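You operate a simulated robot arm through the tools that you are given. There is no shell and no other tool.

You are at the controls of a simulated robot arm. One attempt, no reset.

## Task
Level the bench testers with the red foot wheel until the bubble sits between the long marks.
Fine: bubble level on its marked pad; free the yellow lock knob first, lock it last. Where these are worked on the way, their far stop is far enough and under half their travel is too little: yellow lock knob.

It is judged by the outcome, as a careful person would: the job done as asked, and still so three seconds after it is handed in. It fails if anything else is knocked over, pushed out of place, dropped, spilled or broken.

## Robot
A 7-joint arm with a two-finger parallel gripper, fixed in place. Base frame: the origin is at the foot of the arm, x ahead of it, y to its left, z up; the work surface is at about z = 762. Readings come in mm, degrees, newtons and seconds.
With the tool pointing down near the work surface it reaches from about 100 to 660 mm from the base axis. Its first joint turns from -66.0 to 66.0 degrees. Payload 1.57 kg.
Tool frame: the origin (TCP) lies between the finger pads and is the grasp point; the fingertips stand 30 mm ahead of it; z points along the fingers, y is the line along which they close. The gripper opens to 80 mm. The fingers are 17 mm wide and 12 mm thick; the gripper's body (40 by 82 mm) begins 80 mm behind the TCP.
Orientation is that of the tool frame in the base frame, as a unit quaternion [w, x, y, z]. With the fingers straight down and closing along the base's y, the tool's x points along the base's -x, its y along +y and its z along -z.

## Interface
- The arm moves only by the tool servo_tool. Its argument "steps" is one flat list of numbers, 7 for each row, row after row: the shift along the tool's x, y, z in units of 20 mm (1.0 is 20 mm), then the turn, a rotation vector about the tool's x, y, z in units of 6 degrees (1.0 is 6 degrees), then the opening in per cent of the stroke, from 0 (shut) to 100 (fully open). In form: [x, y, z, wx, wy, wz, grip, x, y, z, wx, wy, wz, grip, ...]. A call has 1 to 20 rows; each row shifts and turns the commanded pose from where the row before left it, along the tool's axes as they then stand. A call with a number of a shift or a turn outside -1 to 1 is refused whole. A row lasts 0.2 s, in which the tool goes at most 50 mm and 8.6 degrees; a call with a longer step from one row to the next is refused whole, and so is a gripper value outside its range. A pose out of reach is approached as far as the arm can. The call stops where the force on the tool passes 40 N (or 10 N more than at its start, if that is more) or the arm is blocked; 0.2 s more then pass. The fingers move at their own pace (about 72 mm/s each) and stop on an object; they squeeze with about 22 N. The grip force told is the motor's: it shows also when the fingers shut on nothing. Time passes only in rows, and 0.2 s behind the last, so rows that do not move let the fingers close. It gives the time, the measured TCP pose, the force on the tool (base axes), the opening and the grip force at its end, in the units of the frame above (readings bear some noise), with the torque about the TCP (base axes, N m) and any sound that the robot's microphone picked up.
- Cameras (640 x 400 px; columns grow to the right, rows downward): "scene" is fixed at [56.6, 448.4, 1409.5]; the picture's right is [-0.75, -0.66, 0.00], its down [-0.53, 0.61, -0.59] and it looks along [0.39, -0.44, -0.81] (base axes); focal length 222 px, centre (320, 200). "wrist" rides on the gripper at [72, -7, -122] in the tool frame; the picture's right is [0.09, 1.00, 0.00], its down [-0.84, 0.08, -0.54] and it looks along [-0.54, 0.05, 0.84] (tool axes); focal length 238 px, centre (320, 200). There is no depth. A picture from a camera that has moved, and an enlarged one, comes with that camera's place and axes in the base frame and with its lens. The place of the scene camera against the robot may be out by one fixed shift of up to 18 mm in any direction.
- get_image(camera): a new picture of that camera. The clock stands still meanwhile.
- close_up(camera, box): a new picture of the part [left, top, right, bottom] of that camera's present view, enlarged. The clock stands still meanwhile.
- finish_job(): hands the job in; it is judged then, once.

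Nothing tells you positions but the pictures and the camera data. Unless the task says otherwise, let go and move clear before handing in.

The tools are called after ">>>" as a command line: name --argument value ..., lists and objects as JSON in quotes. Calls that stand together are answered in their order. servo_tool: Moves the arm, as the interface text tells. Its arguments: {"type":"object","properties":{"steps":{"type":"array","items":{"type":"number"}}},"required":["steps"]} The other tools are called the same way: get_image (camera) takes a picture; close_up (camera, box) takes an enlarged picture of a part of a camera's view; finish_job () hands the job in.

At the start:

```text
time_s: 0.0
eef_pos: [495.3, 111.1, 1057.7]
orientation: [0.0, 0.0, 1.0, 0.0]
ft_force: [0.0, 0.6, -0.4]
wrist_torque: [0.03, 0.02, 0.02]
finger_gap: 79.8
gripper_force: 0.2
```

scene: 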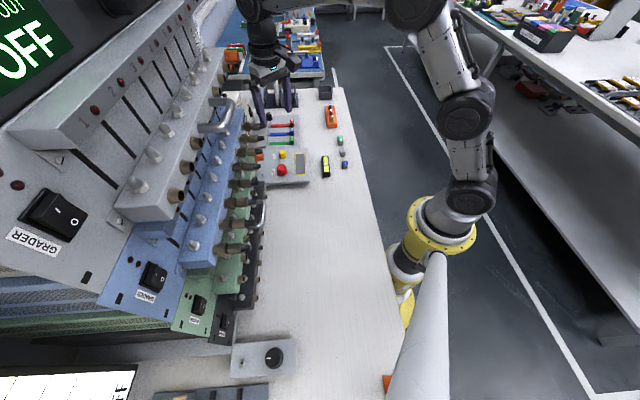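
wrist: 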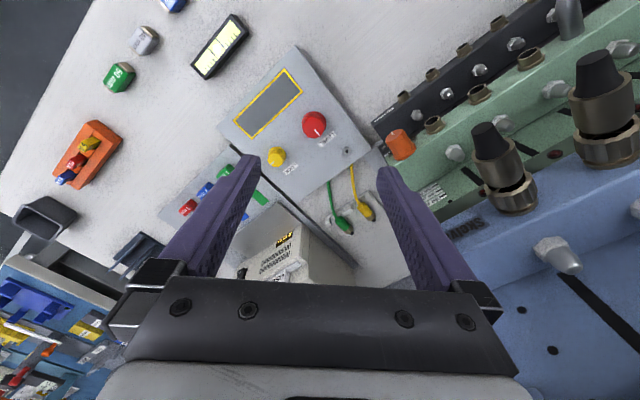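

I see a bench with a grey plate carrying a red wheel, a yellow knob and a yellow-outlined pad, with a yellow and black bubble level lying nearby. I'll take close-ups before moving.

>>> close_up --camera "scene" --box '[220, 70, 380, 200]'

>>> close_up --camera "wrist" --box '[180, 0, 420, 200]'

>>> close_up --camera "wrist" --box '[180, 0, 260, 80]'

```text
3.08 times, centred on (300, 135) of scene
camera zoom: at [56.6, 448.4, 1409.5], right [-0.75, -0.66, 0.0], down [-0.53, 0.61, -0.59], along [0.39, -0.44, -0.81], focal length 684 px, centre (382, 400)
```

zoom: 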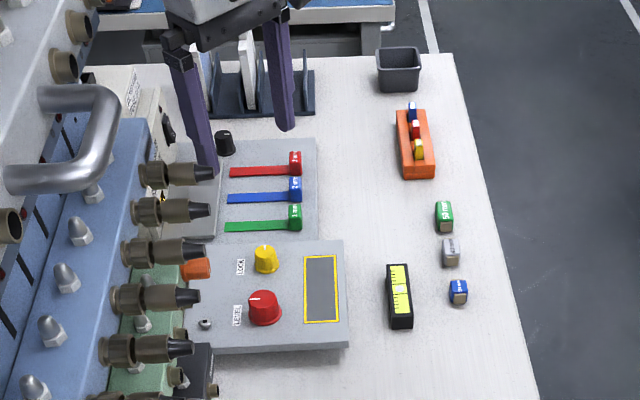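

```text
2.00 times, centred on (300, 100) of wrist
camera zoom: at [424.7, 106.3, 1180.3], right [-0.09, 1.0, 0.0], down [0.84, 0.08, 0.54], along [0.54, 0.05, -0.84], focal length 477 px, centre (360, 400)
```

zoom: 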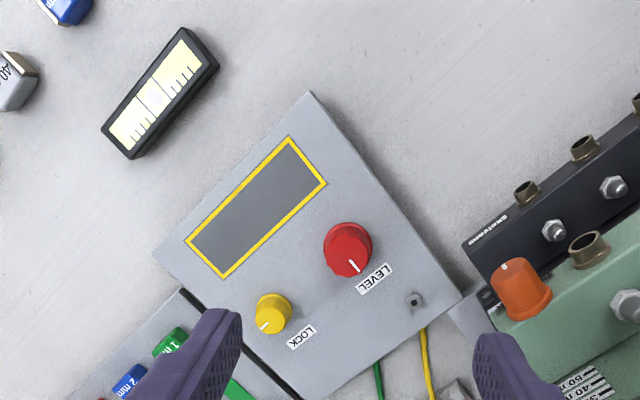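

```text
5.00 times, centred on (220, 40) of wrist
camera zoom: at [424.7, 106.3, 1180.3], right [-0.09, 1.0, 0.0], down [0.84, 0.08, 0.54], along [0.54, 0.05, -0.84], focal length 1192 px, centre (820, 1000)
```

zoom: 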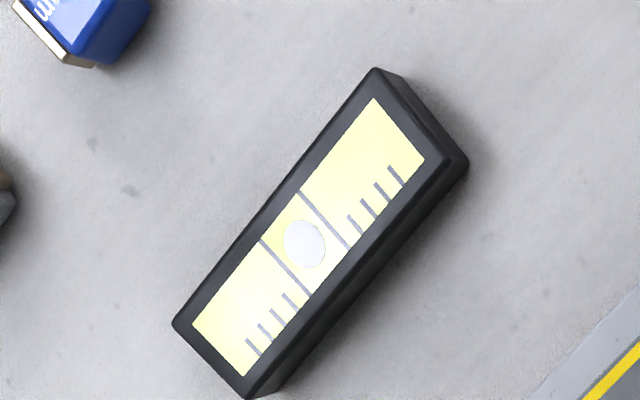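

The level lies at about (440, -38) with its long axis along the base's +x/-y diagonal. The pad is near (505, 34), the red wheel near (524, 106) and the yellow lock knob near (580, 50). I'll turn the tool 45° to line up with them, move away from the panels and look from closer.

>>> servo_tool --steps '[0, 0, 0, 0, 0, 0.9375, 100, 0, 0, 0, 0, 0, 0.9375, 100, 0, 0, 0, 0, 0, 0.9375, 100, 0, 0, 0, 0, 0, 0.9375, 100, 0, 0, 0, 0, 0, 0.9375, 100, 0, 0, 0, 0, 0, 0.9375, 100, 0, 0, 0, 0, 0, 0.9375, 100, 0, 0, 0, 0, 0, 0.9375, 100, -0.467, -0.396, 0.8, 0, 0, 0, 100, -0.467, -0.396, 0.8, 0, 0, 0, 100, -0.467, -0.396, 0.8, 0, 0, 0, 100, -0.467, -0.396, 0.8, 0, 0, 0, 100, -0.467, -0.396, 0.8, 0, 0, 0, 100]'

>>> get_image --camera "wrist"

>>> get_image --camera "scene"

```text
time_s: 2.8
eef_pos: [501.0, 50.6, 977.0]
orientation: [0.0, 0.382, 0.924, 0.0]
ft_force: [0.5, -0.8, -0.3]
wrist_torque: [-0.01, 0.03, 0.03]
finger_gap: 80.2
gripper_force: 0.1
```

```text
taken
camera wrist: at [446.3, 97.9, 1100.4], right [0.64, 0.77, 0.0], down [0.65, -0.54, 0.54], along [0.42, -0.35, -0.84], focal length 238 px, centre (320, 200)
```

wrist: 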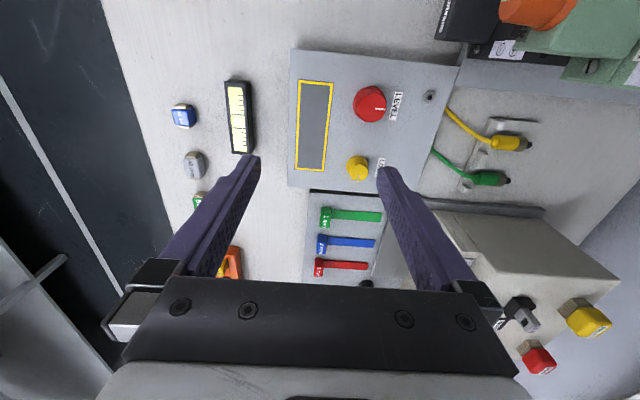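

```text
taken
```

scene: 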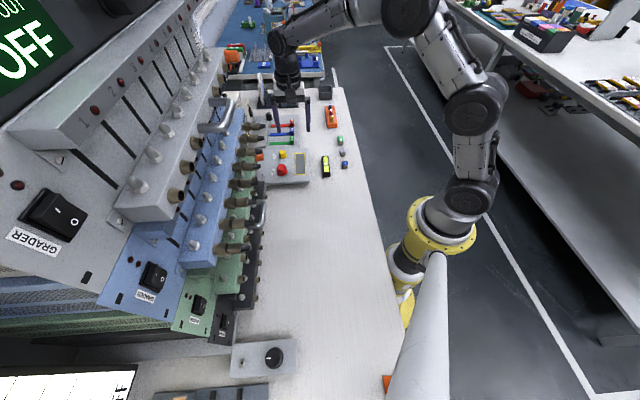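

The view is now lined up with the plate. I'll take close-ups of the level, pad, knobs and lettering to get accurate positions.

>>> close_up --camera "wrist" --box '[160, 40, 460, 228]'

>>> close_up --camera "wrist" --box '[330, 70, 450, 190]'

>>> close_up --camera "wrist" --box '[190, 60, 350, 190]'

>>> close_up --camera "scene" --box '[250, 130, 350, 195]'

```text
2.13 times, centred on (310, 134) of wrist
camera zoom: at [446.3, 97.9, 1100.4], right [0.64, 0.77, 0.0], down [0.65, -0.54, 0.54], along [0.42, -0.35, -0.84], focal length 507 px, centre (341, 340)
```

zoom: 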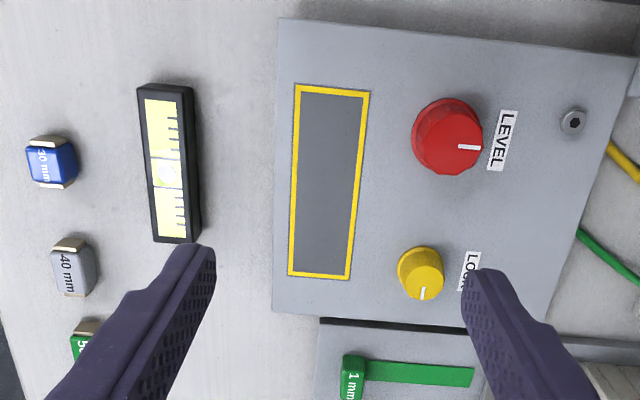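

```text
3.33 times, centred on (390, 130) of wrist
camera zoom: at [446.3, 97.9, 1100.4], right [0.64, 0.77, 0.0], down [0.65, -0.54, 0.54], along [0.42, -0.35, -0.84], focal length 794 px, centre (87, 433)
```

zoom: 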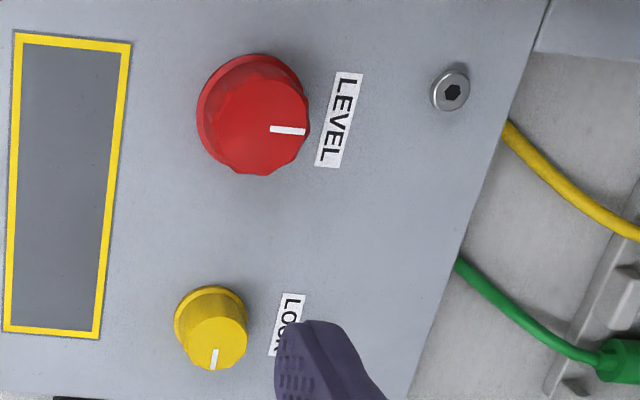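

```text
3.08 times, centred on (270, 125) of wrist
camera zoom: at [446.3, 97.9, 1100.4], right [0.64, 0.77, 0.0], down [0.65, -0.54, 0.54], along [0.42, -0.35, -0.84], focal length 733 px, centre (474, 431)
```

zoom: 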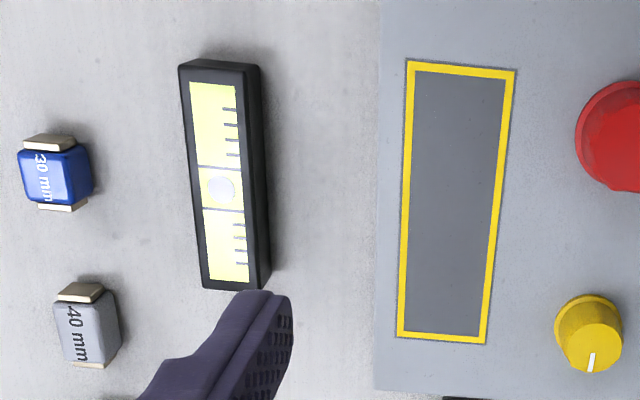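

```text
6.15 times, centred on (300, 162) of scene
camera zoom: at [56.5, 448.4, 1409.5], right [-0.75, -0.66, 0.0], down [-0.53, 0.61, -0.59], along [0.39, -0.44, -0.81], focal length 1367 px, centre (443, 431)
```

zoom: 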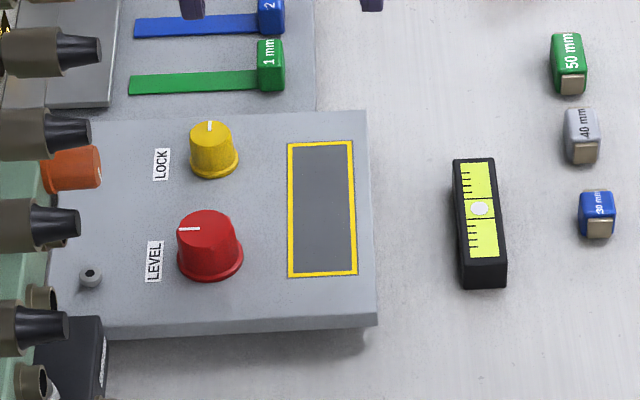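

The level's centre is about (440.7, -35.5), it is roughly 91 × 27 mm, and its axis runs at -45.7°. I'll narrow the gripper to 60 % and hover above it for a check before grasping.

>>> servo_tool --steps '[-0.151, -0.863, 0.9, 0, 0, 0.02, 60, -0.151, -0.863, 0.9, 0, 0, 0.02, 60, -0.151, -0.863, 0.9, 0, 0, 0.02, 60, -0.151, -0.863, 0.9, 0, 0, 0.02, 60, -0.151, -0.863, 0.9, 0, 0, 0.02, 60, -0.151, -0.863, 0.9, 0, 0, 0.02, 60, 0, 0, 0, 0, 0, 0, 60]'

>>> get_image --camera "wrist"

>>> close_up --camera "scene" --box '[250, 130, 350, 195]'

```text
time_s: 4.4
eef_pos: [441.0, -34.9, 868.9]
orientation: [0.0, 0.387, 0.922, 0.0]
ft_force: [-0.4, 0.3, -0.1]
wrist_torque: [0.01, 0.01, -0.01]
finger_gap: 48.0
gripper_force: 0.1
```

```text
taken
camera wrist: at [385.4, 12.5, 992.2], right [0.65, 0.76, 0.0], down [0.64, -0.54, 0.54], along [0.41, -0.35, -0.84], focal length 238 px, centre (320, 200)
```

wrist: 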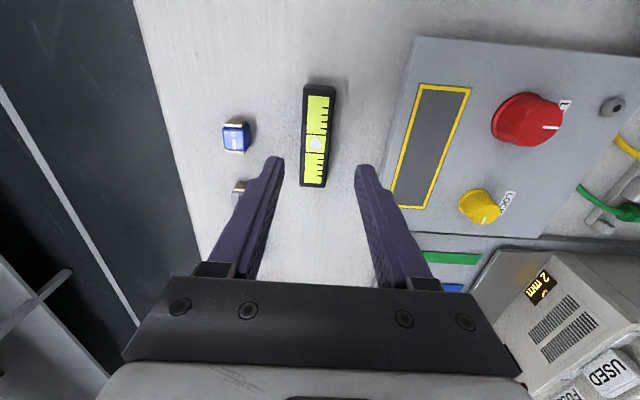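

```text
6.15 times, centred on (300, 162) of scene
camera zoom: at [56.6, 448.4, 1409.5], right [-0.75, -0.66, 0.0], down [-0.53, 0.61, -0.59], along [0.39, -0.44, -0.81], focal length 1367 px, centre (443, 431)
```

zoom: 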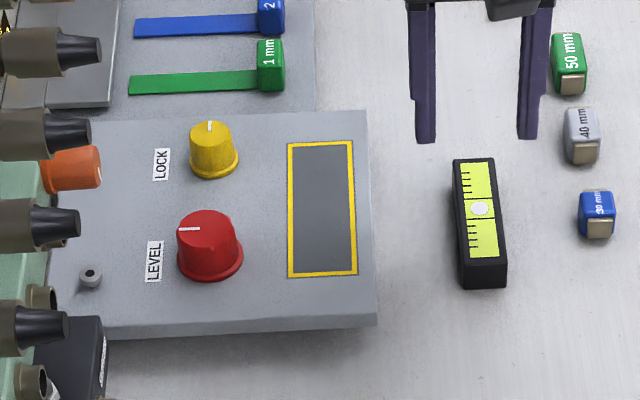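

I'm hovering over the level. I'll zoom in to check the alignment and get another sight line on the pad from here.

>>> close_up --camera "wrist" --box '[250, 70, 390, 200]'

>>> close_up --camera "wrist" --box '[380, 50, 640, 250]'

```text
3.08 times, centred on (320, 135) of wrist
camera zoom: at [385.4, 12.5, 992.2], right [0.65, 0.76, 0.0], down [0.64, -0.54, 0.54], along [0.41, -0.35, -0.84], focal length 733 px, centre (320, 400)
```

zoom: 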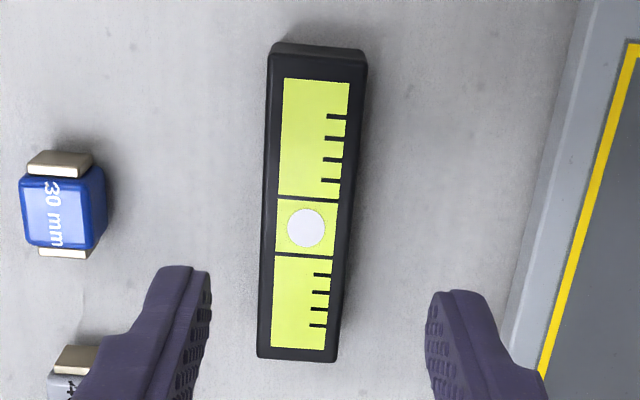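

```text
2.00 times, centred on (510, 150) of wrist
camera zoom: at [385.4, 12.5, 992.2], right [0.65, 0.76, 0.0], down [0.64, -0.54, 0.54], along [0.41, -0.35, -0.84], focal length 477 px, centre (-60, 300)
```

zoom: 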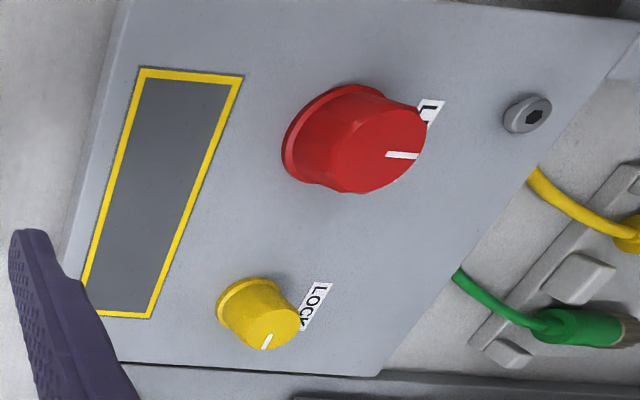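

The level's centre works out at about (440, -38.5), so the tool needs a shift of a few millimetres along its -y and -x. I'll descend around the level with the fingers open.

>>> servo_tool --steps '[-0.135, -0.17, 0.6, 0, 0, 0.08, 60, 0, 0, 0.8, 0, 0, 0, 60, 0, 0, 0.8, 0, 0, 0, 60, 0, 0, 0.7, 0, 0, 0, 60, 0, 0, 0.45, 0, 0, 0, 60, 0, 0, 0.25, 0, 0, 0, 60, 0, 0, 0, 0, 0, 0, 60]'

>>> get_image --camera "wrist"

>>> close_up --camera "scene" --box '[290, 130, 360, 190]'

```text
time_s: 6.0
eef_pos: [441.1, -39.8, 797.3]
orientation: [0.0, 0.392, 0.92, 0.0]
ft_force: [0.8, -0.7, 0.8]
wrist_torque: [-0.02, -0.01, 0.0]
finger_gap: 47.9
gripper_force: 0.1
```

```text
taken
camera wrist: at [385.4, 9.1, 920.4], right [0.65, 0.76, 0.0], down [0.64, -0.55, 0.54], along [0.41, -0.35, -0.84], focal length 238 px, centre (320, 200)
```

wrist: 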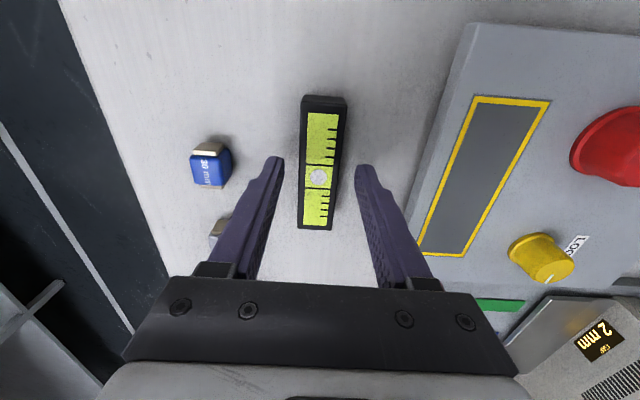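

```text
6.67 times, centred on (325, 160) of scene
camera zoom: at [56.6, 448.4, 1409.5], right [-0.75, -0.66, 0.0], down [-0.53, 0.61, -0.59], along [0.39, -0.44, -0.81], focal length 1481 px, centre (287, 467)
```

zoom: 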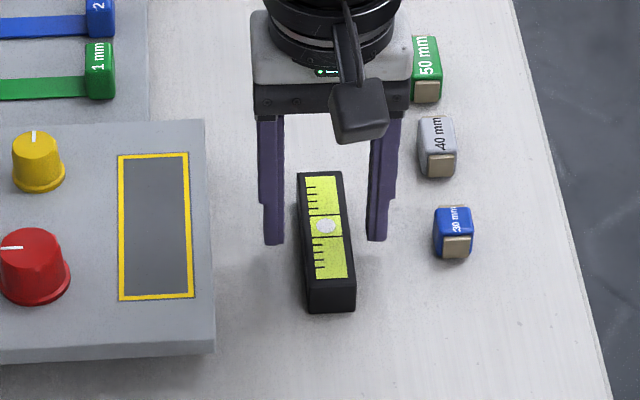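

The level sits centred between the fingers, so I'm closing on it.

>>> servo_tool --steps '[0, 0, 0, 0, 0, 0, 40, 0, 0, 0, 0, 0, 0, 25, 0, 0, 0, 0, 0, 0, 0, 0, 0, 0, 0, 0, 0, 0, 0, 0, 0, 0, 0, 0, 0]'

>>> get_image --camera "wrist"

```text
time_s: 7.2
eef_pos: [439.3, -39.1, 797.0]
orientation: [0.0, 0.391, 0.92, 0.0]
ft_force: [0.5, -0.8, -0.9]
wrist_torque: [0.01, 0.04, 0.02]
finger_gap: 27.6
gripper_force: 21.7
```

```text
taken
camera wrist: at [385.3, 9.1, 920.4], right [0.65, 0.76, 0.0], down [0.64, -0.55, 0.54], along [0.41, -0.35, -0.84], focal length 238 px, centre (320, 200)
```

wrist: 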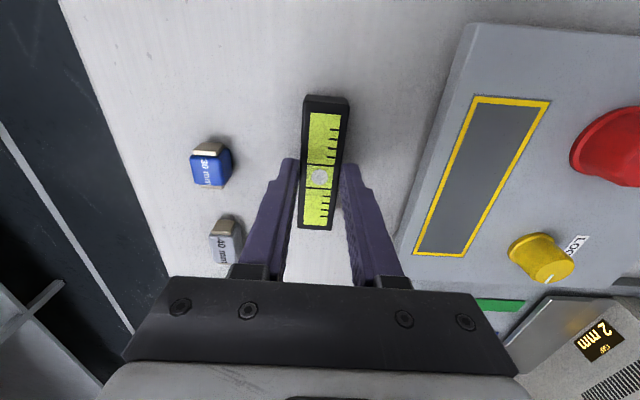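

The level is held firmly, with the fingers 27.6 mm apart. Sightings from several views put the pad's centre at (510.5, 30.7, 787) with its axis at -45°, so I'll lift, carry the level over and stop above the pad.

>>> servo_tool --steps '[0, 0, -0.3, 0, 0, 0, 0, 0, 0, -0.6, 0, 0, 0, 0, 0, 0, -0.8, 0, 0, 0, 0, 0, 0, -0.8, 0, 0, 0, 0, 0, 0, -0.6, 0, 0, 0, 0, 0.015, 0.5, 0, 0, 0, 0, 0, 0.015, 0.9, 0, 0, 0, -0.06, 0, 0.015, 0.9, 0, 0, 0, -0.06, 0, 0.015, 0.9, 0, 0, 0, -0.05, 0, 0.015, 0.9, 0, 0, 0, 0, 0, 0, 0.6, 0, 0, 0, 0, 0, 0, 0.27, 0, 0, 0, 0, 0, 0, 0, 0, 0, 0, 0, 0]'

>>> get_image --camera "wrist"

>>> close_up --camera "scene" --box '[240, 100, 360, 195]'

```text
time_s: 10.0
eef_pos: [509.4, 31.4, 858.3]
orientation: [0.0, 0.383, 0.924, 0.0]
ft_force: [0.2, -0.8, -2.3]
wrist_torque: [0.03, 0.0, -0.01]
finger_gap: 27.6
gripper_force: 21.4
```

```text
taken
camera wrist: at [454.5, 78.6, 981.8], right [0.64, 0.77, 0.0], down [0.65, -0.54, 0.54], along [0.42, -0.35, -0.84], focal length 238 px, centre (320, 200)
```

wrist: 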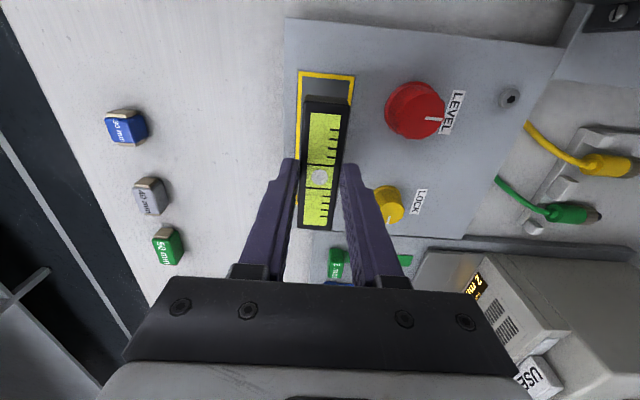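

```text
4.21 times, centred on (300, 148) of scene
camera zoom: at [56.6, 448.4, 1409.5], right [-0.75, -0.66, 0.0], down [-0.53, 0.61, -0.59], along [0.39, -0.44, -0.81], focal length 936 px, centre (404, 421)
```

zoom: 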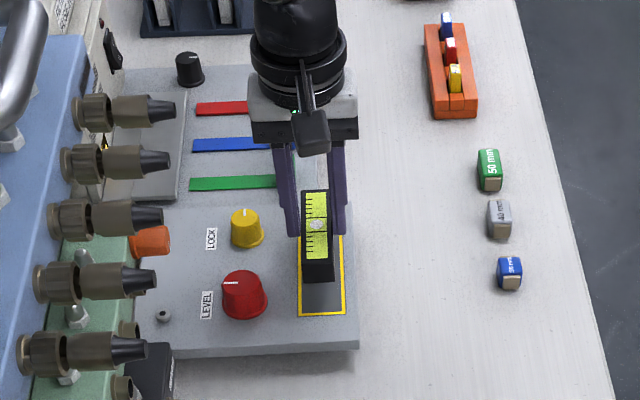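

I'm above the pad and the alignment looks good. I'll lower to just above the expected contact height and then go down gently.

>>> servo_tool --steps '[0, 0, 0.5, 0, 0, 0, 0, 0, 0, 0.6, 0, 0, 0, 0, 0, 0, 0.4, 0, 0, 0, 0, 0, 0, 0.1, 0, 0, 0, 0, 0, 0, 0, 0, 0, 0, 0]'

>>> close_up --camera "wrist" --box '[250, 60, 430, 240]'

>>> close_up --camera "scene" --box '[270, 130, 340, 190]'

```text
time_s: 11.2
eef_pos: [510.8, 31.1, 829.7]
orientation: [0.003, 0.384, 0.923, 0.001]
ft_force: [-5.2, -0.7, 19.2]
wrist_torque: [-0.03, 0.13, 0.04]
finger_gap: 27.5
gripper_force: 22.2
```

```text
2.22 times, centred on (340, 150) of wrist
camera zoom: at [455.0, 78.6, 952.0], right [0.64, 0.77, 0.0], down [0.64, -0.54, 0.55], along [0.42, -0.35, -0.84], focal length 530 px, centre (276, 311)
```

zoom: 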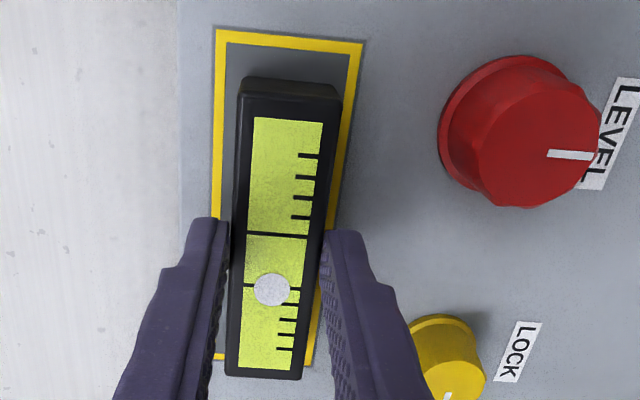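

```text
6.67 times, centred on (305, 160) of scene
camera zoom: at [56.1, 448.4, 1409.5], right [-0.75, -0.66, 0.0], down [-0.53, 0.61, -0.59], along [0.39, -0.44, -0.81], focal length 1481 px, centre (420, 467)
```

zoom: 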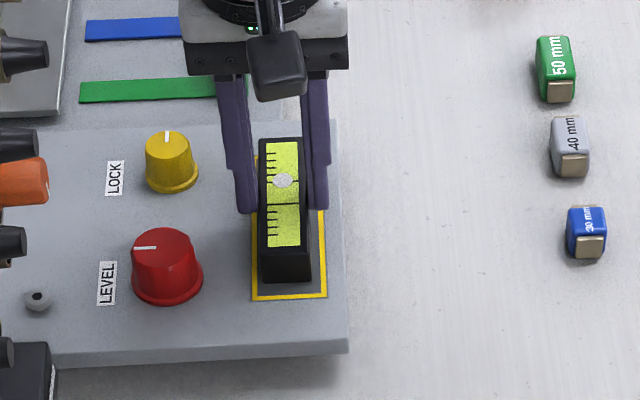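

The level touched the plate about 7 mm higher than I'd reckoned, and its bubble has moved toward the far end, which is the yellow knob's side. I'll ease up 3 mm, shift about 2 mm toward the pad's centre line and check the force before letting go.

>>> servo_tool --steps '[0, 0, -0.2, 0, 0, 0, 0, 0, -0.1, 0, 0, 0, 0, 0, 0, 0, 0, 0, 0, 0, 0]'

>>> close_up --camera "scene" --box '[270, 130, 340, 190]'

```text
time_s: 12.0
eef_pos: [507.1, 30.2, 830.0]
orientation: [-0.001, 0.383, 0.924, -0.001]
ft_force: [-0.5, 0.3, -1.2]
wrist_torque: [0.02, 0.0, 0.0]
finger_gap: 27.2
gripper_force: 21.9
```

```text
6.67 times, centred on (305, 160) of scene
camera zoom: at [56.6, 448.4, 1409.5], right [-0.75, -0.66, 0.0], down [-0.53, 0.61, -0.59], along [0.39, -0.44, -0.81], focal length 1481 px, centre (420, 467)
```

zoom: 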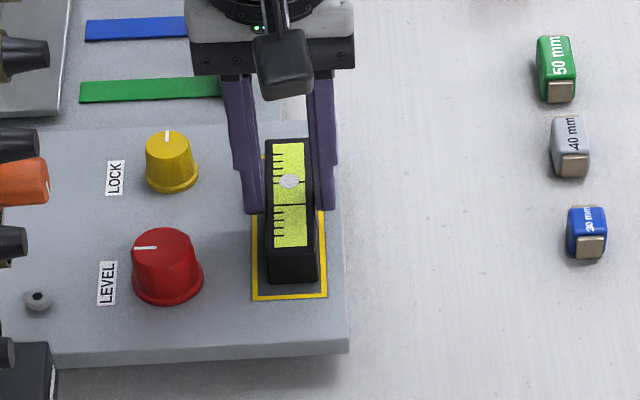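

The force is gone and the level sits slightly above the pad. I'll nudge it 1 mm back and lower it gently until it touches.

>>> servo_tool --steps '[0, 0.06, 0.1, 0, 0, 0, 0, 0, 0, 0, 0, 0, 0, 0]'

>>> close_up --camera "scene" --box '[270, 130, 340, 190]'

>>> close_up --camera "wrist" --box '[250, 60, 430, 240]'

```text
time_s: 12.6
eef_pos: [509.0, 31.2, 830.2]
orientation: [0.0, 0.383, 0.924, 0.0]
ft_force: [-1.1, -0.9, 1.9]
wrist_torque: [-0.1, -0.07, -0.02]
finger_gap: 27.6
gripper_force: 22.6
```

```text
6.67 times, centred on (305, 160) of scene
camera zoom: at [56.5, 448.4, 1409.5], right [-0.75, -0.66, 0.0], down [-0.53, 0.61, -0.59], along [0.39, -0.44, -0.81], focal length 1481 px, centre (420, 467)
```

zoom: 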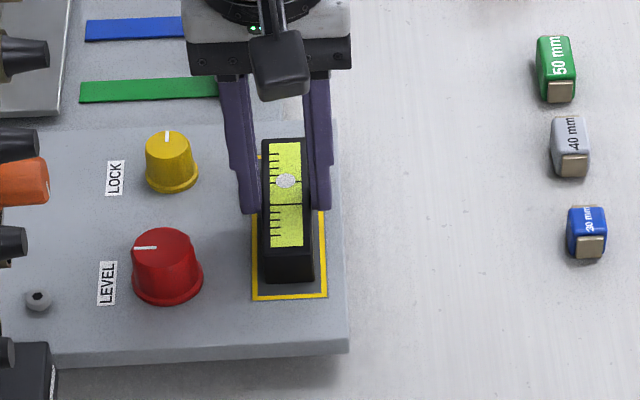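

```text
2.22 times, centred on (340, 150) of wrist
camera zoom: at [454.1, 78.0, 952.3], right [0.64, 0.77, 0.0], down [0.65, -0.54, 0.54], along [0.42, -0.35, -0.84], focal length 530 px, centre (276, 311)
```

zoom: 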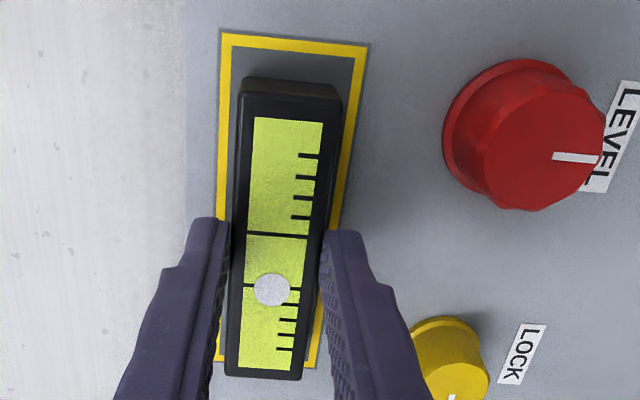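

The level touches the pad lightly, inside the outline, so I'll open the fingers to release it and then rise straight up.

>>> servo_tool --steps '[0, 0, 0.02, 0, 0, 0, 0, 0, 0, 0, 0, 0, 0, 38, 0, 0, 0, 0, 0, 0, 42, 0, 0, 0, 0, 0, 0, 50, 0, 0, 0, 0, 0, 0, 50]'

>>> close_up --camera "wrist" --box '[250, 60, 430, 240]'

>>> close_up --camera "scene" --box '[270, 130, 340, 190]'

```text
time_s: 13.8
eef_pos: [509.1, 31.2, 828.0]
orientation: [-0.001, 0.384, 0.923, -0.001]
ft_force: [-0.1, 0.1, 0.5]
wrist_torque: [0.03, -0.02, -0.04]
finger_gap: 40.1
gripper_force: 0.0
```

```text
2.22 times, centred on (340, 150) of wrist
camera zoom: at [453.8, 78.1, 951.8], right [0.64, 0.77, 0.0], down [0.65, -0.54, 0.54], along [0.42, -0.35, -0.84], focal length 530 px, centre (276, 311)
```

zoom: 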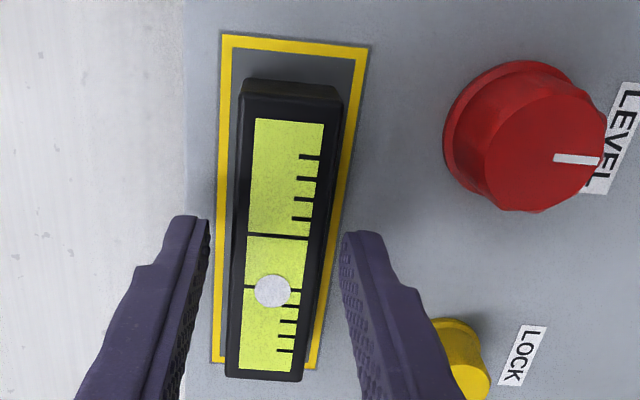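

```text
6.67 times, centred on (305, 160) of scene
camera zoom: at [56.6, 448.4, 1409.5], right [-0.75, -0.66, 0.0], down [-0.53, 0.61, -0.59], along [0.39, -0.44, -0.81], focal length 1481 px, centre (420, 467)
```

zoom: 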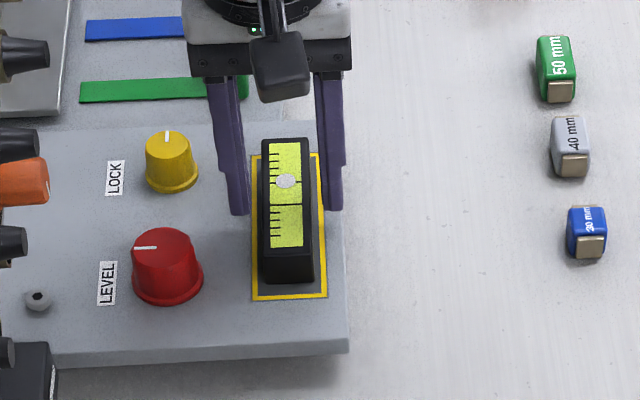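

The level is released and sits inside the outline. I'll rise clear and look over the whole plate.

>>> servo_tool --steps '[0, 0, -0.3, 0, 0, 0, 50, 0, 0, -0.7, 0, 0, 0, 50, 0, 0, -1, 0, 0, 0, 50, 0, 0, -1, 0, 0, 0, 50, 0, 0, -1, 0, 0, 0, 50, 0, 0, -0.5, 0, 0, 0, 70, 0, 0, 0, 0, 0, 0, 80]'

>>> get_image --camera "wrist"

>>> close_up --camera "wrist" --box '[280, 40, 480, 220]'

>>> close_up --camera "scene" --box '[240, 120, 350, 195]'

```text
time_s: 15.4
eef_pos: [508.5, 30.7, 919.5]
orientation: [0.0, 0.383, 0.924, 0.0]
ft_force: [0.6, -0.4, -0.8]
wrist_torque: [-0.01, 0.01, -0.03]
finger_gap: 64.0
gripper_force: 0.0
```

```text
taken
camera wrist: at [454.1, 78.3, 1042.7], right [0.64, 0.77, 0.0], down [0.65, -0.54, 0.54], along [0.42, -0.35, -0.84], focal length 238 px, centre (320, 200)
```

wrist: 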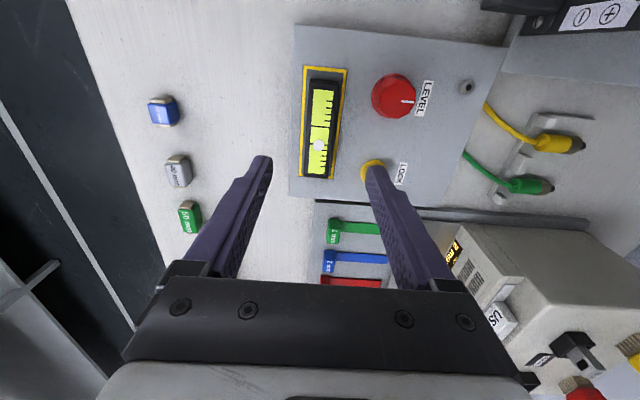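

```text
2.22 times, centred on (380, 130) of wrist
camera zoom: at [454.1, 78.3, 1042.7], right [0.64, 0.77, 0.0], down [0.65, -0.54, 0.54], along [0.42, -0.35, -0.84], focal length 530 px, centre (187, 356)
```

zoom: 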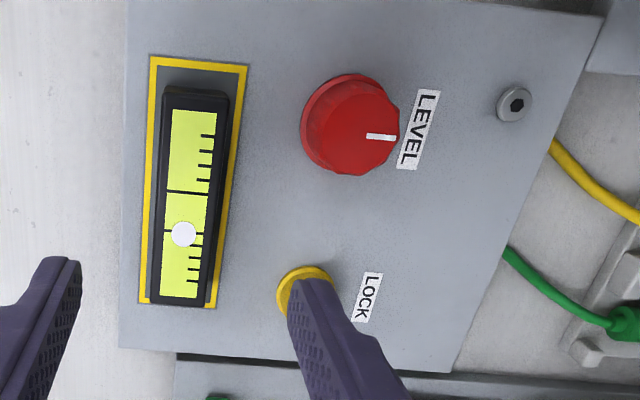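

```text
5.33 times, centred on (295, 158) of scene
camera zoom: at [56.5, 448.4, 1409.5], right [-0.75, -0.66, 0.0], down [-0.53, 0.61, -0.59], along [0.39, -0.44, -0.81], focal length 1185 px, centre (453, 427)
```

zoom: 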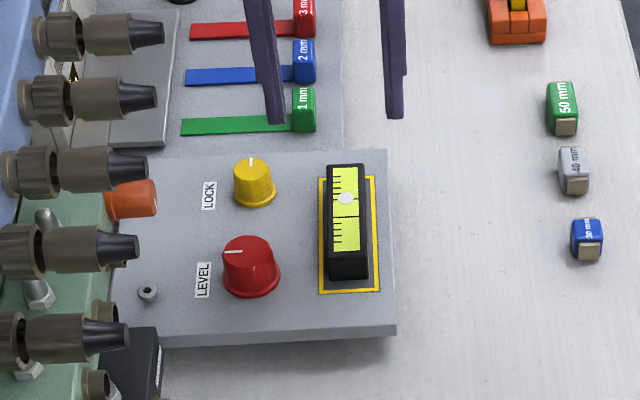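

The bubble sits on the far long mark, so the plate is tilted with the far end high. Next is the yellow lock knob at about (591, 46), and I'll move partway there at a safe height to check the grey box behind it.

>>> servo_tool --steps '[-0.3, 0.5, 0, 0, 0, 0, 80, -0.3, 0.5, 0, 0, 0, 0, 80, -0.3, 0.5, 0, 0, 0, 0, 80, -0.3, 0.5, 0, 0, 0, 0, 80, 0, 0, 0, 0, 0, 0, 80]'

>>> get_image --camera "wrist"

>>> get_image --camera "scene"

>>> close_up --camera "scene" --box '[210, 50, 340, 190]'

```text
time_s: 16.6
eef_pos: [554.5, 41.7, 918.6]
orientation: [-0.001, 0.384, 0.923, 0.0]
ft_force: [0.6, -0.4, -0.2]
wrist_torque: [0.0, -0.03, 0.04]
finger_gap: 64.0
gripper_force: 0.1
```

```text
taken
camera wrist: at [499.0, 89.1, 1042.5], right [0.64, 0.77, 0.0], down [0.65, -0.54, 0.54], along [0.42, -0.35, -0.84], focal length 238 px, centre (320, 200)
```

wrist: 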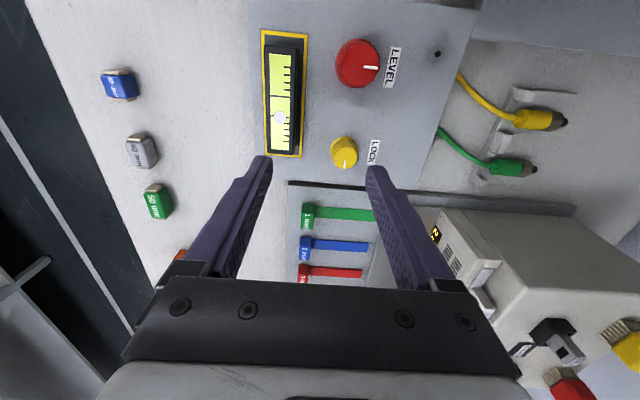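

```text
taken
```

scene: 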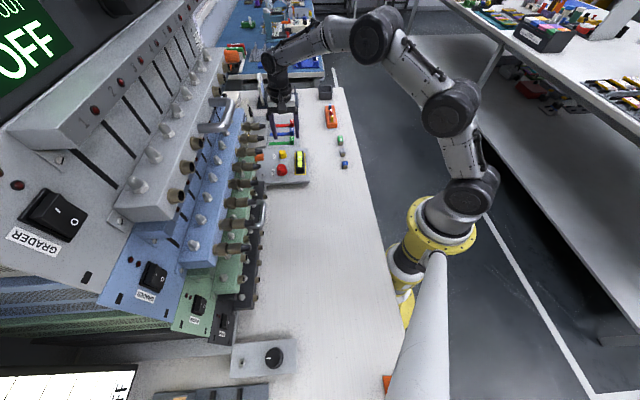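

```text
2.86 times, centred on (275, 120) of scene
camera zoom: at [56.6, 448.4, 1409.5], right [-0.75, -0.66, 0.0], down [-0.53, 0.61, -0.59], along [0.39, -0.44, -0.81], focal length 635 px, centre (449, 429)
```

zoom: 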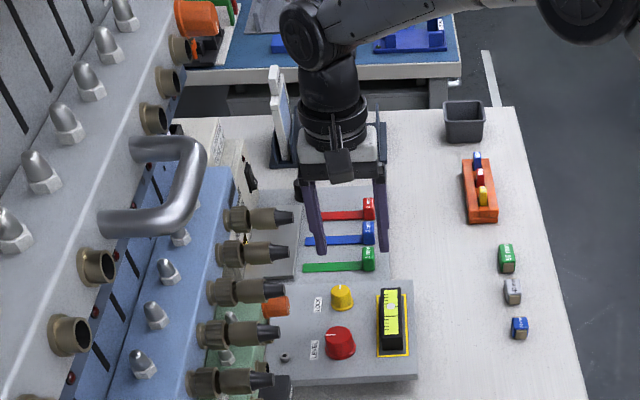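

The box is well beyond the knob, about 140 mm away, so there is room. I'll zoom in on the yellow knob for an exact position and its pointer direction.

>>> close_up --camera "wrist" --box '[300, 110, 400, 200]'

>>> close_up --camera "wrist" --box '[240, 20, 340, 170]'

```text
4.44 times, centred on (350, 155) of wrist
camera zoom: at [499.0, 89.1, 1042.5], right [0.64, 0.77, 0.0], down [0.65, -0.54, 0.54], along [0.42, -0.35, -0.84], focal length 1059 px, centre (187, 400)
```

zoom: 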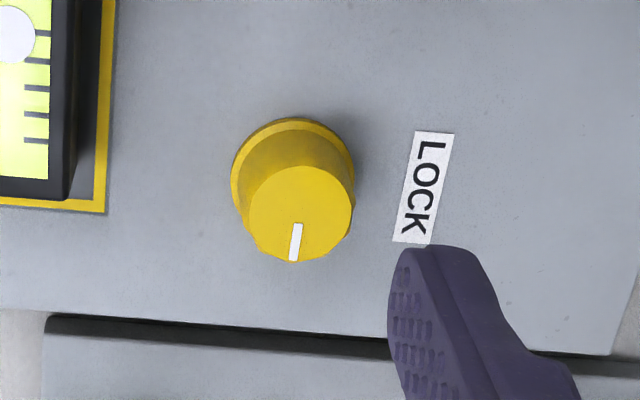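

```text
2.67 times, centred on (290, 95) of wrist
camera zoom: at [499.0, 89.1, 1042.5], right [0.64, 0.77, 0.0], down [0.65, -0.54, 0.54], along [0.42, -0.35, -0.84], focal length 636 px, centre (400, 480)
```

zoom: 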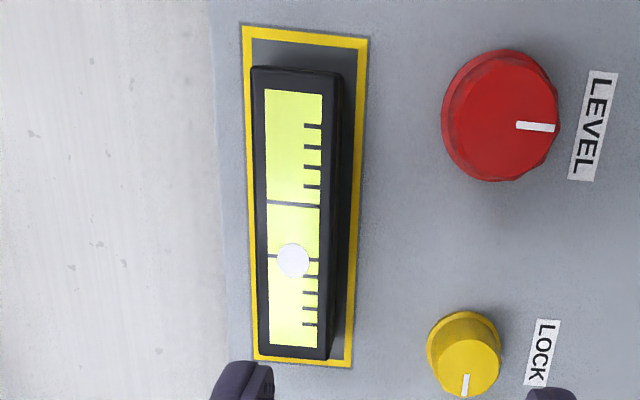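

The yellow knob's top is about 25 mm across, at roughly (592.5, 46.4), with its pointer toward tool -x. I'll set the opening to 60 % and lower to just above it for an alignment check.

>>> servo_tool --steps '[-0.294, 0.378, 0.7, 0, 0, 0, 60, -0.294, 0.378, 0.8, 0, 0, 0, 60, -0.294, 0.378, 0.8, 0, 0, 0, 60, -0.294, 0.378, 0.8, 0, 0, 0, 60, 0, 0, 0, 0, 0, 0, 60]'

>>> get_image --camera "wrist"

>>> close_up --camera "wrist" --box '[250, 110, 390, 220]'

>>> close_up --camera "scene" --box '[240, 120, 350, 195]'

```text
time_s: 17.8
eef_pos: [592.0, 48.1, 856.7]
orientation: [0.0, 0.384, 0.923, 0.0]
ft_force: [0.4, -0.4, 0.1]
wrist_torque: [-0.01, -0.03, 0.0]
finger_gap: 47.8
gripper_force: 0.1
```

```text
taken
camera wrist: at [537.3, 94.7, 979.2], right [0.64, 0.77, 0.0], down [0.65, -0.54, 0.54], along [0.42, -0.35, -0.84], focal length 238 px, centre (320, 200)
```

wrist: 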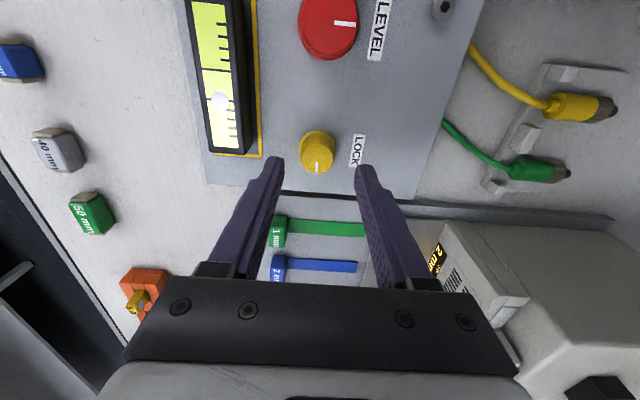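

```text
3.64 times, centred on (320, 165) of wrist
camera zoom: at [537.3, 94.7, 979.2], right [0.64, 0.77, 0.0], down [0.65, -0.54, 0.54], along [0.42, -0.35, -0.84], focal length 867 px, centre (320, 327)
```

zoom: 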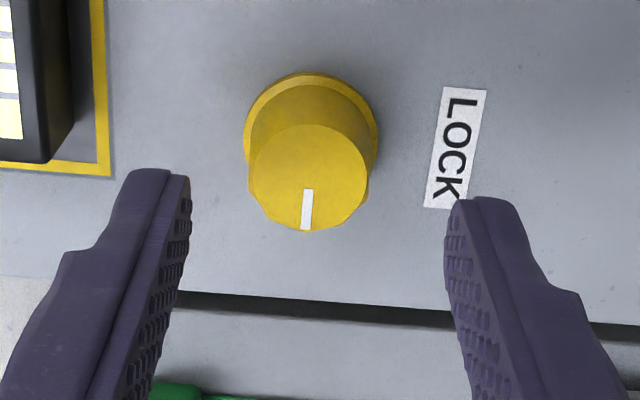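

```text
5.33 times, centred on (295, 158) of scene
camera zoom: at [56.6, 448.4, 1409.5], right [-0.75, -0.66, 0.0], down [-0.53, 0.61, -0.59], along [0.39, -0.44, -0.81], focal length 1185 px, centre (453, 427)
```

zoom: 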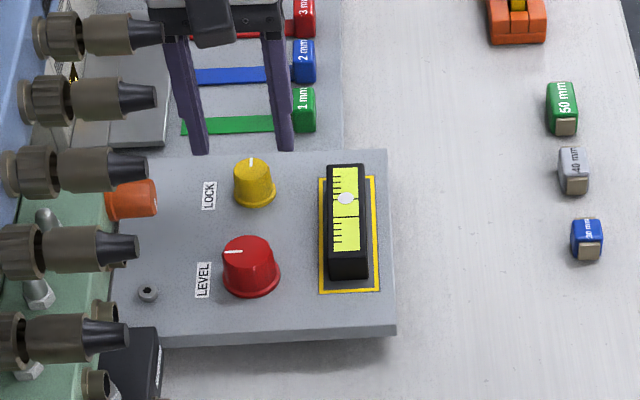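

The knob is about 3 mm to the tool's -y side and lined up well along x. I'll correct that, lower around it and close.

>>> servo_tool --steps '[0, -0.14, 0.4, 0, 0, 0, 60, 0, 0, 0.4, 0, 0, 0, 60, 0, 0, 0.3, 0, 0, 0, 60, 0, 0, 0.1, 0, 0, 0, 60, 0, 0, 0, 0, 0, 0, 60]'

>>> get_image --camera "wrist"

>>> close_up --camera "scene" --box '[250, 130, 320, 190]'

```text
time_s: 19.0
eef_pos: [589.5, 45.3, 832.9]
orientation: [0.0, 0.384, 0.923, 0.0]
ft_force: [-0.5, 0.6, 0.3]
wrist_torque: [0.03, 0.01, 0.0]
finger_gap: 47.7
gripper_force: 0.0
```

```text
taken
camera wrist: at [535.6, 92.7, 955.8], right [0.64, 0.77, 0.0], down [0.65, -0.54, 0.54], along [0.42, -0.35, -0.84], focal length 238 px, centre (320, 200)
```

wrist: 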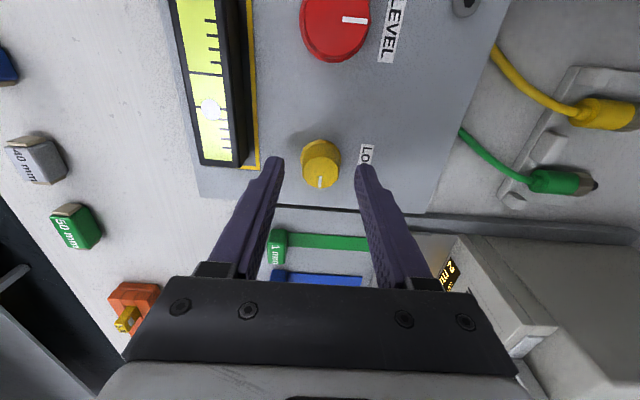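

```text
6.67 times, centred on (285, 160) of scene
camera zoom: at [56.6, 448.4, 1409.5], right [-0.75, -0.66, 0.0], down [-0.53, 0.61, -0.59], along [0.39, -0.44, -0.81], focal length 1481 px, centre (553, 467)
```

zoom: 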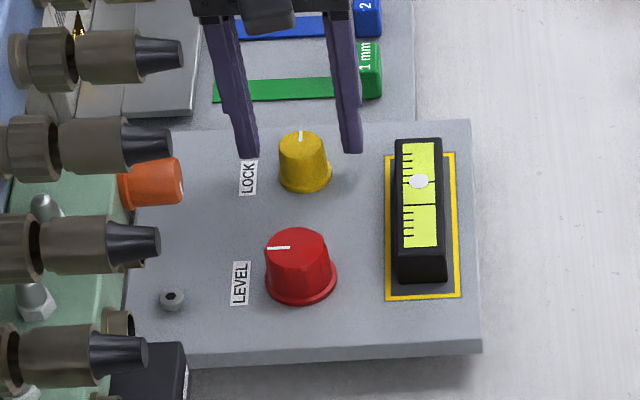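

In the scene picture the fingers look a little behind the knob. I'll zoom in with the wrist camera to settle the alignment before closing.

>>> close_up --camera "wrist" --box '[250, 110, 390, 220]'

>>> close_up --camera "scene" --box '[265, 135, 300, 165]'

```text
3.64 times, centred on (320, 165) of wrist
camera zoom: at [535.6, 92.7, 955.8], right [0.64, 0.77, 0.0], down [0.65, -0.54, 0.54], along [0.42, -0.35, -0.84], focal length 867 px, centre (320, 327)
```

zoom: 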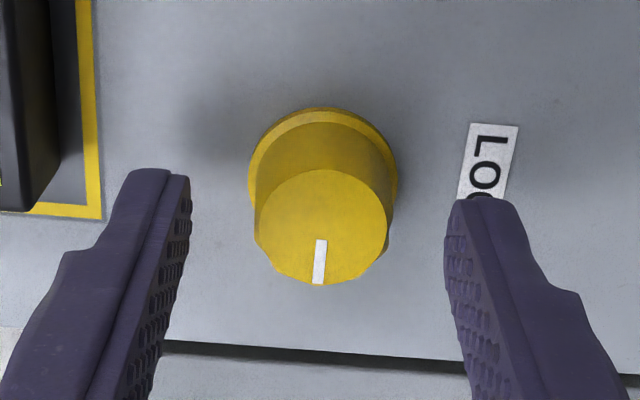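

```text
13.33 times, centred on (282, 150) of scene
camera zoom: at [56.6, 448.4, 1409.5], right [-0.75, -0.66, 0.0], down [-0.53, 0.61, -0.59], along [0.39, -0.44, -0.81], focal length 2963 px, centre (820, 867)
```

zoom: 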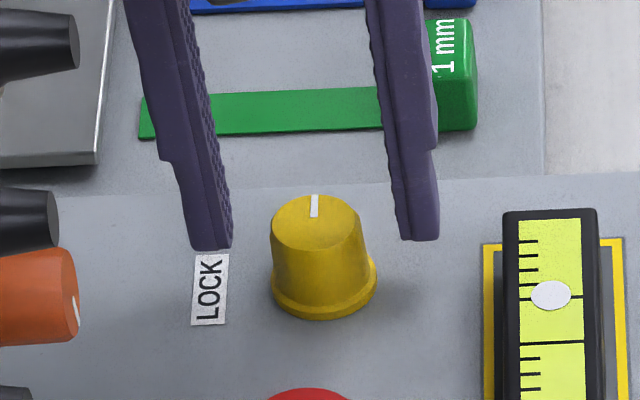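

My working conclusion is that the plate surface is nearer z = 787, so the fingertips only just reach past the knob's top. I'll shift 2 mm along tool +x and go down another 7 mm while watching the force.

>>> servo_tool --steps '[0.1, 0, 0.15, 0, 0, 0, 60, 0, 0, 0.2, 0, 0, 0, 60, 0, 0, 0, 0, 0, 0, 60]'

>>> close_up --camera "wrist" --box '[250, 110, 390, 220]'

>>> close_up --camera "scene" --box '[265, 135, 300, 165]'

```text
time_s: 19.8
eef_pos: [588.8, 45.6, 825.2]
orientation: [0.0, 0.384, 0.923, 0.0]
ft_force: [-0.5, 0.1, 0.4]
wrist_torque: [0.0, 0.0, 0.02]
finger_gap: 48.1
gripper_force: 0.0
```

```text
3.64 times, centred on (320, 165) of wrist
camera zoom: at [534.0, 93.7, 948.4], right [0.64, 0.77, 0.0], down [0.65, -0.54, 0.54], along [0.42, -0.35, -0.84], focal length 867 px, centre (320, 327)
```

zoom: 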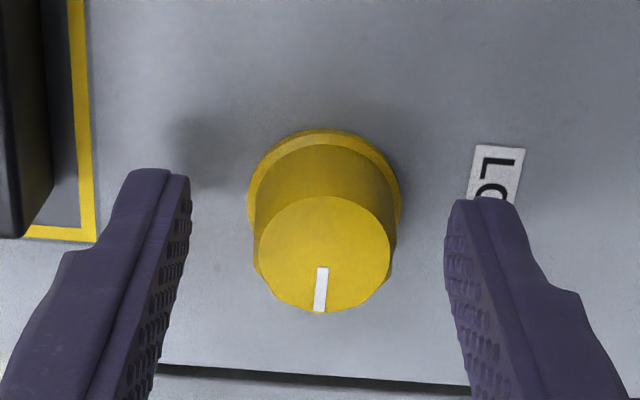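

```text
13.33 times, centred on (282, 150) of scene
camera zoom: at [56.6, 448.4, 1409.5], right [-0.75, -0.66, 0.0], down [-0.53, 0.61, -0.59], along [0.39, -0.44, -0.81], focal length 2963 px, centre (820, 867)
```

zoom: 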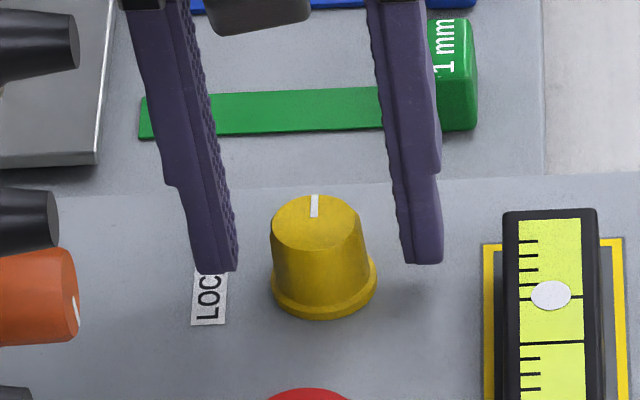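

There is no contact and the knob is well between the fingers. Before gripping, I'll rotate the open fingers 48° clockwise around the knob, which shows its offset from the tool axis and also winds up range for a counter-clockwise unlock.

>>> servo_tool --steps '[0, 0, 0, 0, 0, 1, 60, 0, 0, 0, 0, 0, 1, 60, 0, 0, 0, 0, 0, 1, 60, 0, 0, 0, 0, 0, 1, 60, 0, 0, 0, 0, 0, 1, 60, 0, 0, 0, 0, 0, 1, 60, 0, 0, 0, 0, 0, 1, 60, 0, 0, 0, 0, 0, 1, 60, 0, 0, 0, 0, 0, 0, 60]'

>>> get_image --camera "wrist"

>>> close_up --camera "wrist" --box '[250, 110, 390, 220]'

>>> close_up --camera "scene" --box '[265, 135, 300, 165]'

```text
time_s: 21.8
eef_pos: [589.0, 46.5, 826.9]
orientation: [0.0, 0.726, 0.687, 0.0]
ft_force: [0.9, 0.8, -0.2]
wrist_torque: [0.0, 0.0, 0.0]
finger_gap: 48.1
gripper_force: 0.0
```

```text
taken
camera wrist: at [586.9, 119.6, 948.7], right [1.0, 0.04, 0.0], down [0.03, -0.84, 0.54], along [0.02, -0.54, -0.84], focal length 238 px, centre (320, 200)
```

wrist: 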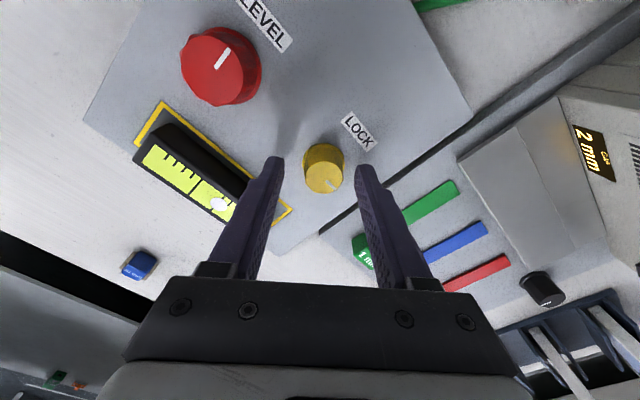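

```text
3.64 times, centred on (320, 165) of wrist
camera zoom: at [586.9, 119.6, 948.7], right [1.0, 0.04, 0.0], down [0.03, -0.84, 0.54], along [0.02, -0.54, -0.84], focal length 867 px, centre (320, 327)
```

zoom: 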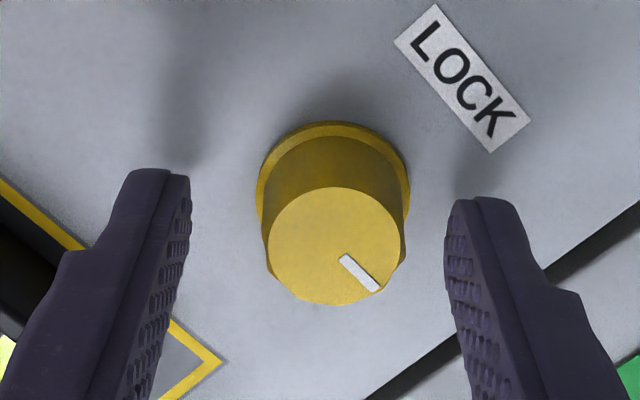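

```text
13.33 times, centred on (282, 150) of scene
camera zoom: at [56.6, 448.4, 1409.5], right [-0.75, -0.66, 0.0], down [-0.53, 0.61, -0.59], along [0.39, -0.44, -0.81], focal length 2963 px, centre (820, 867)
```

zoom: 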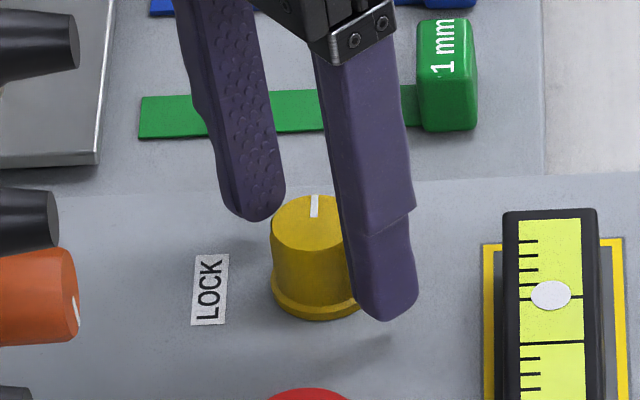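

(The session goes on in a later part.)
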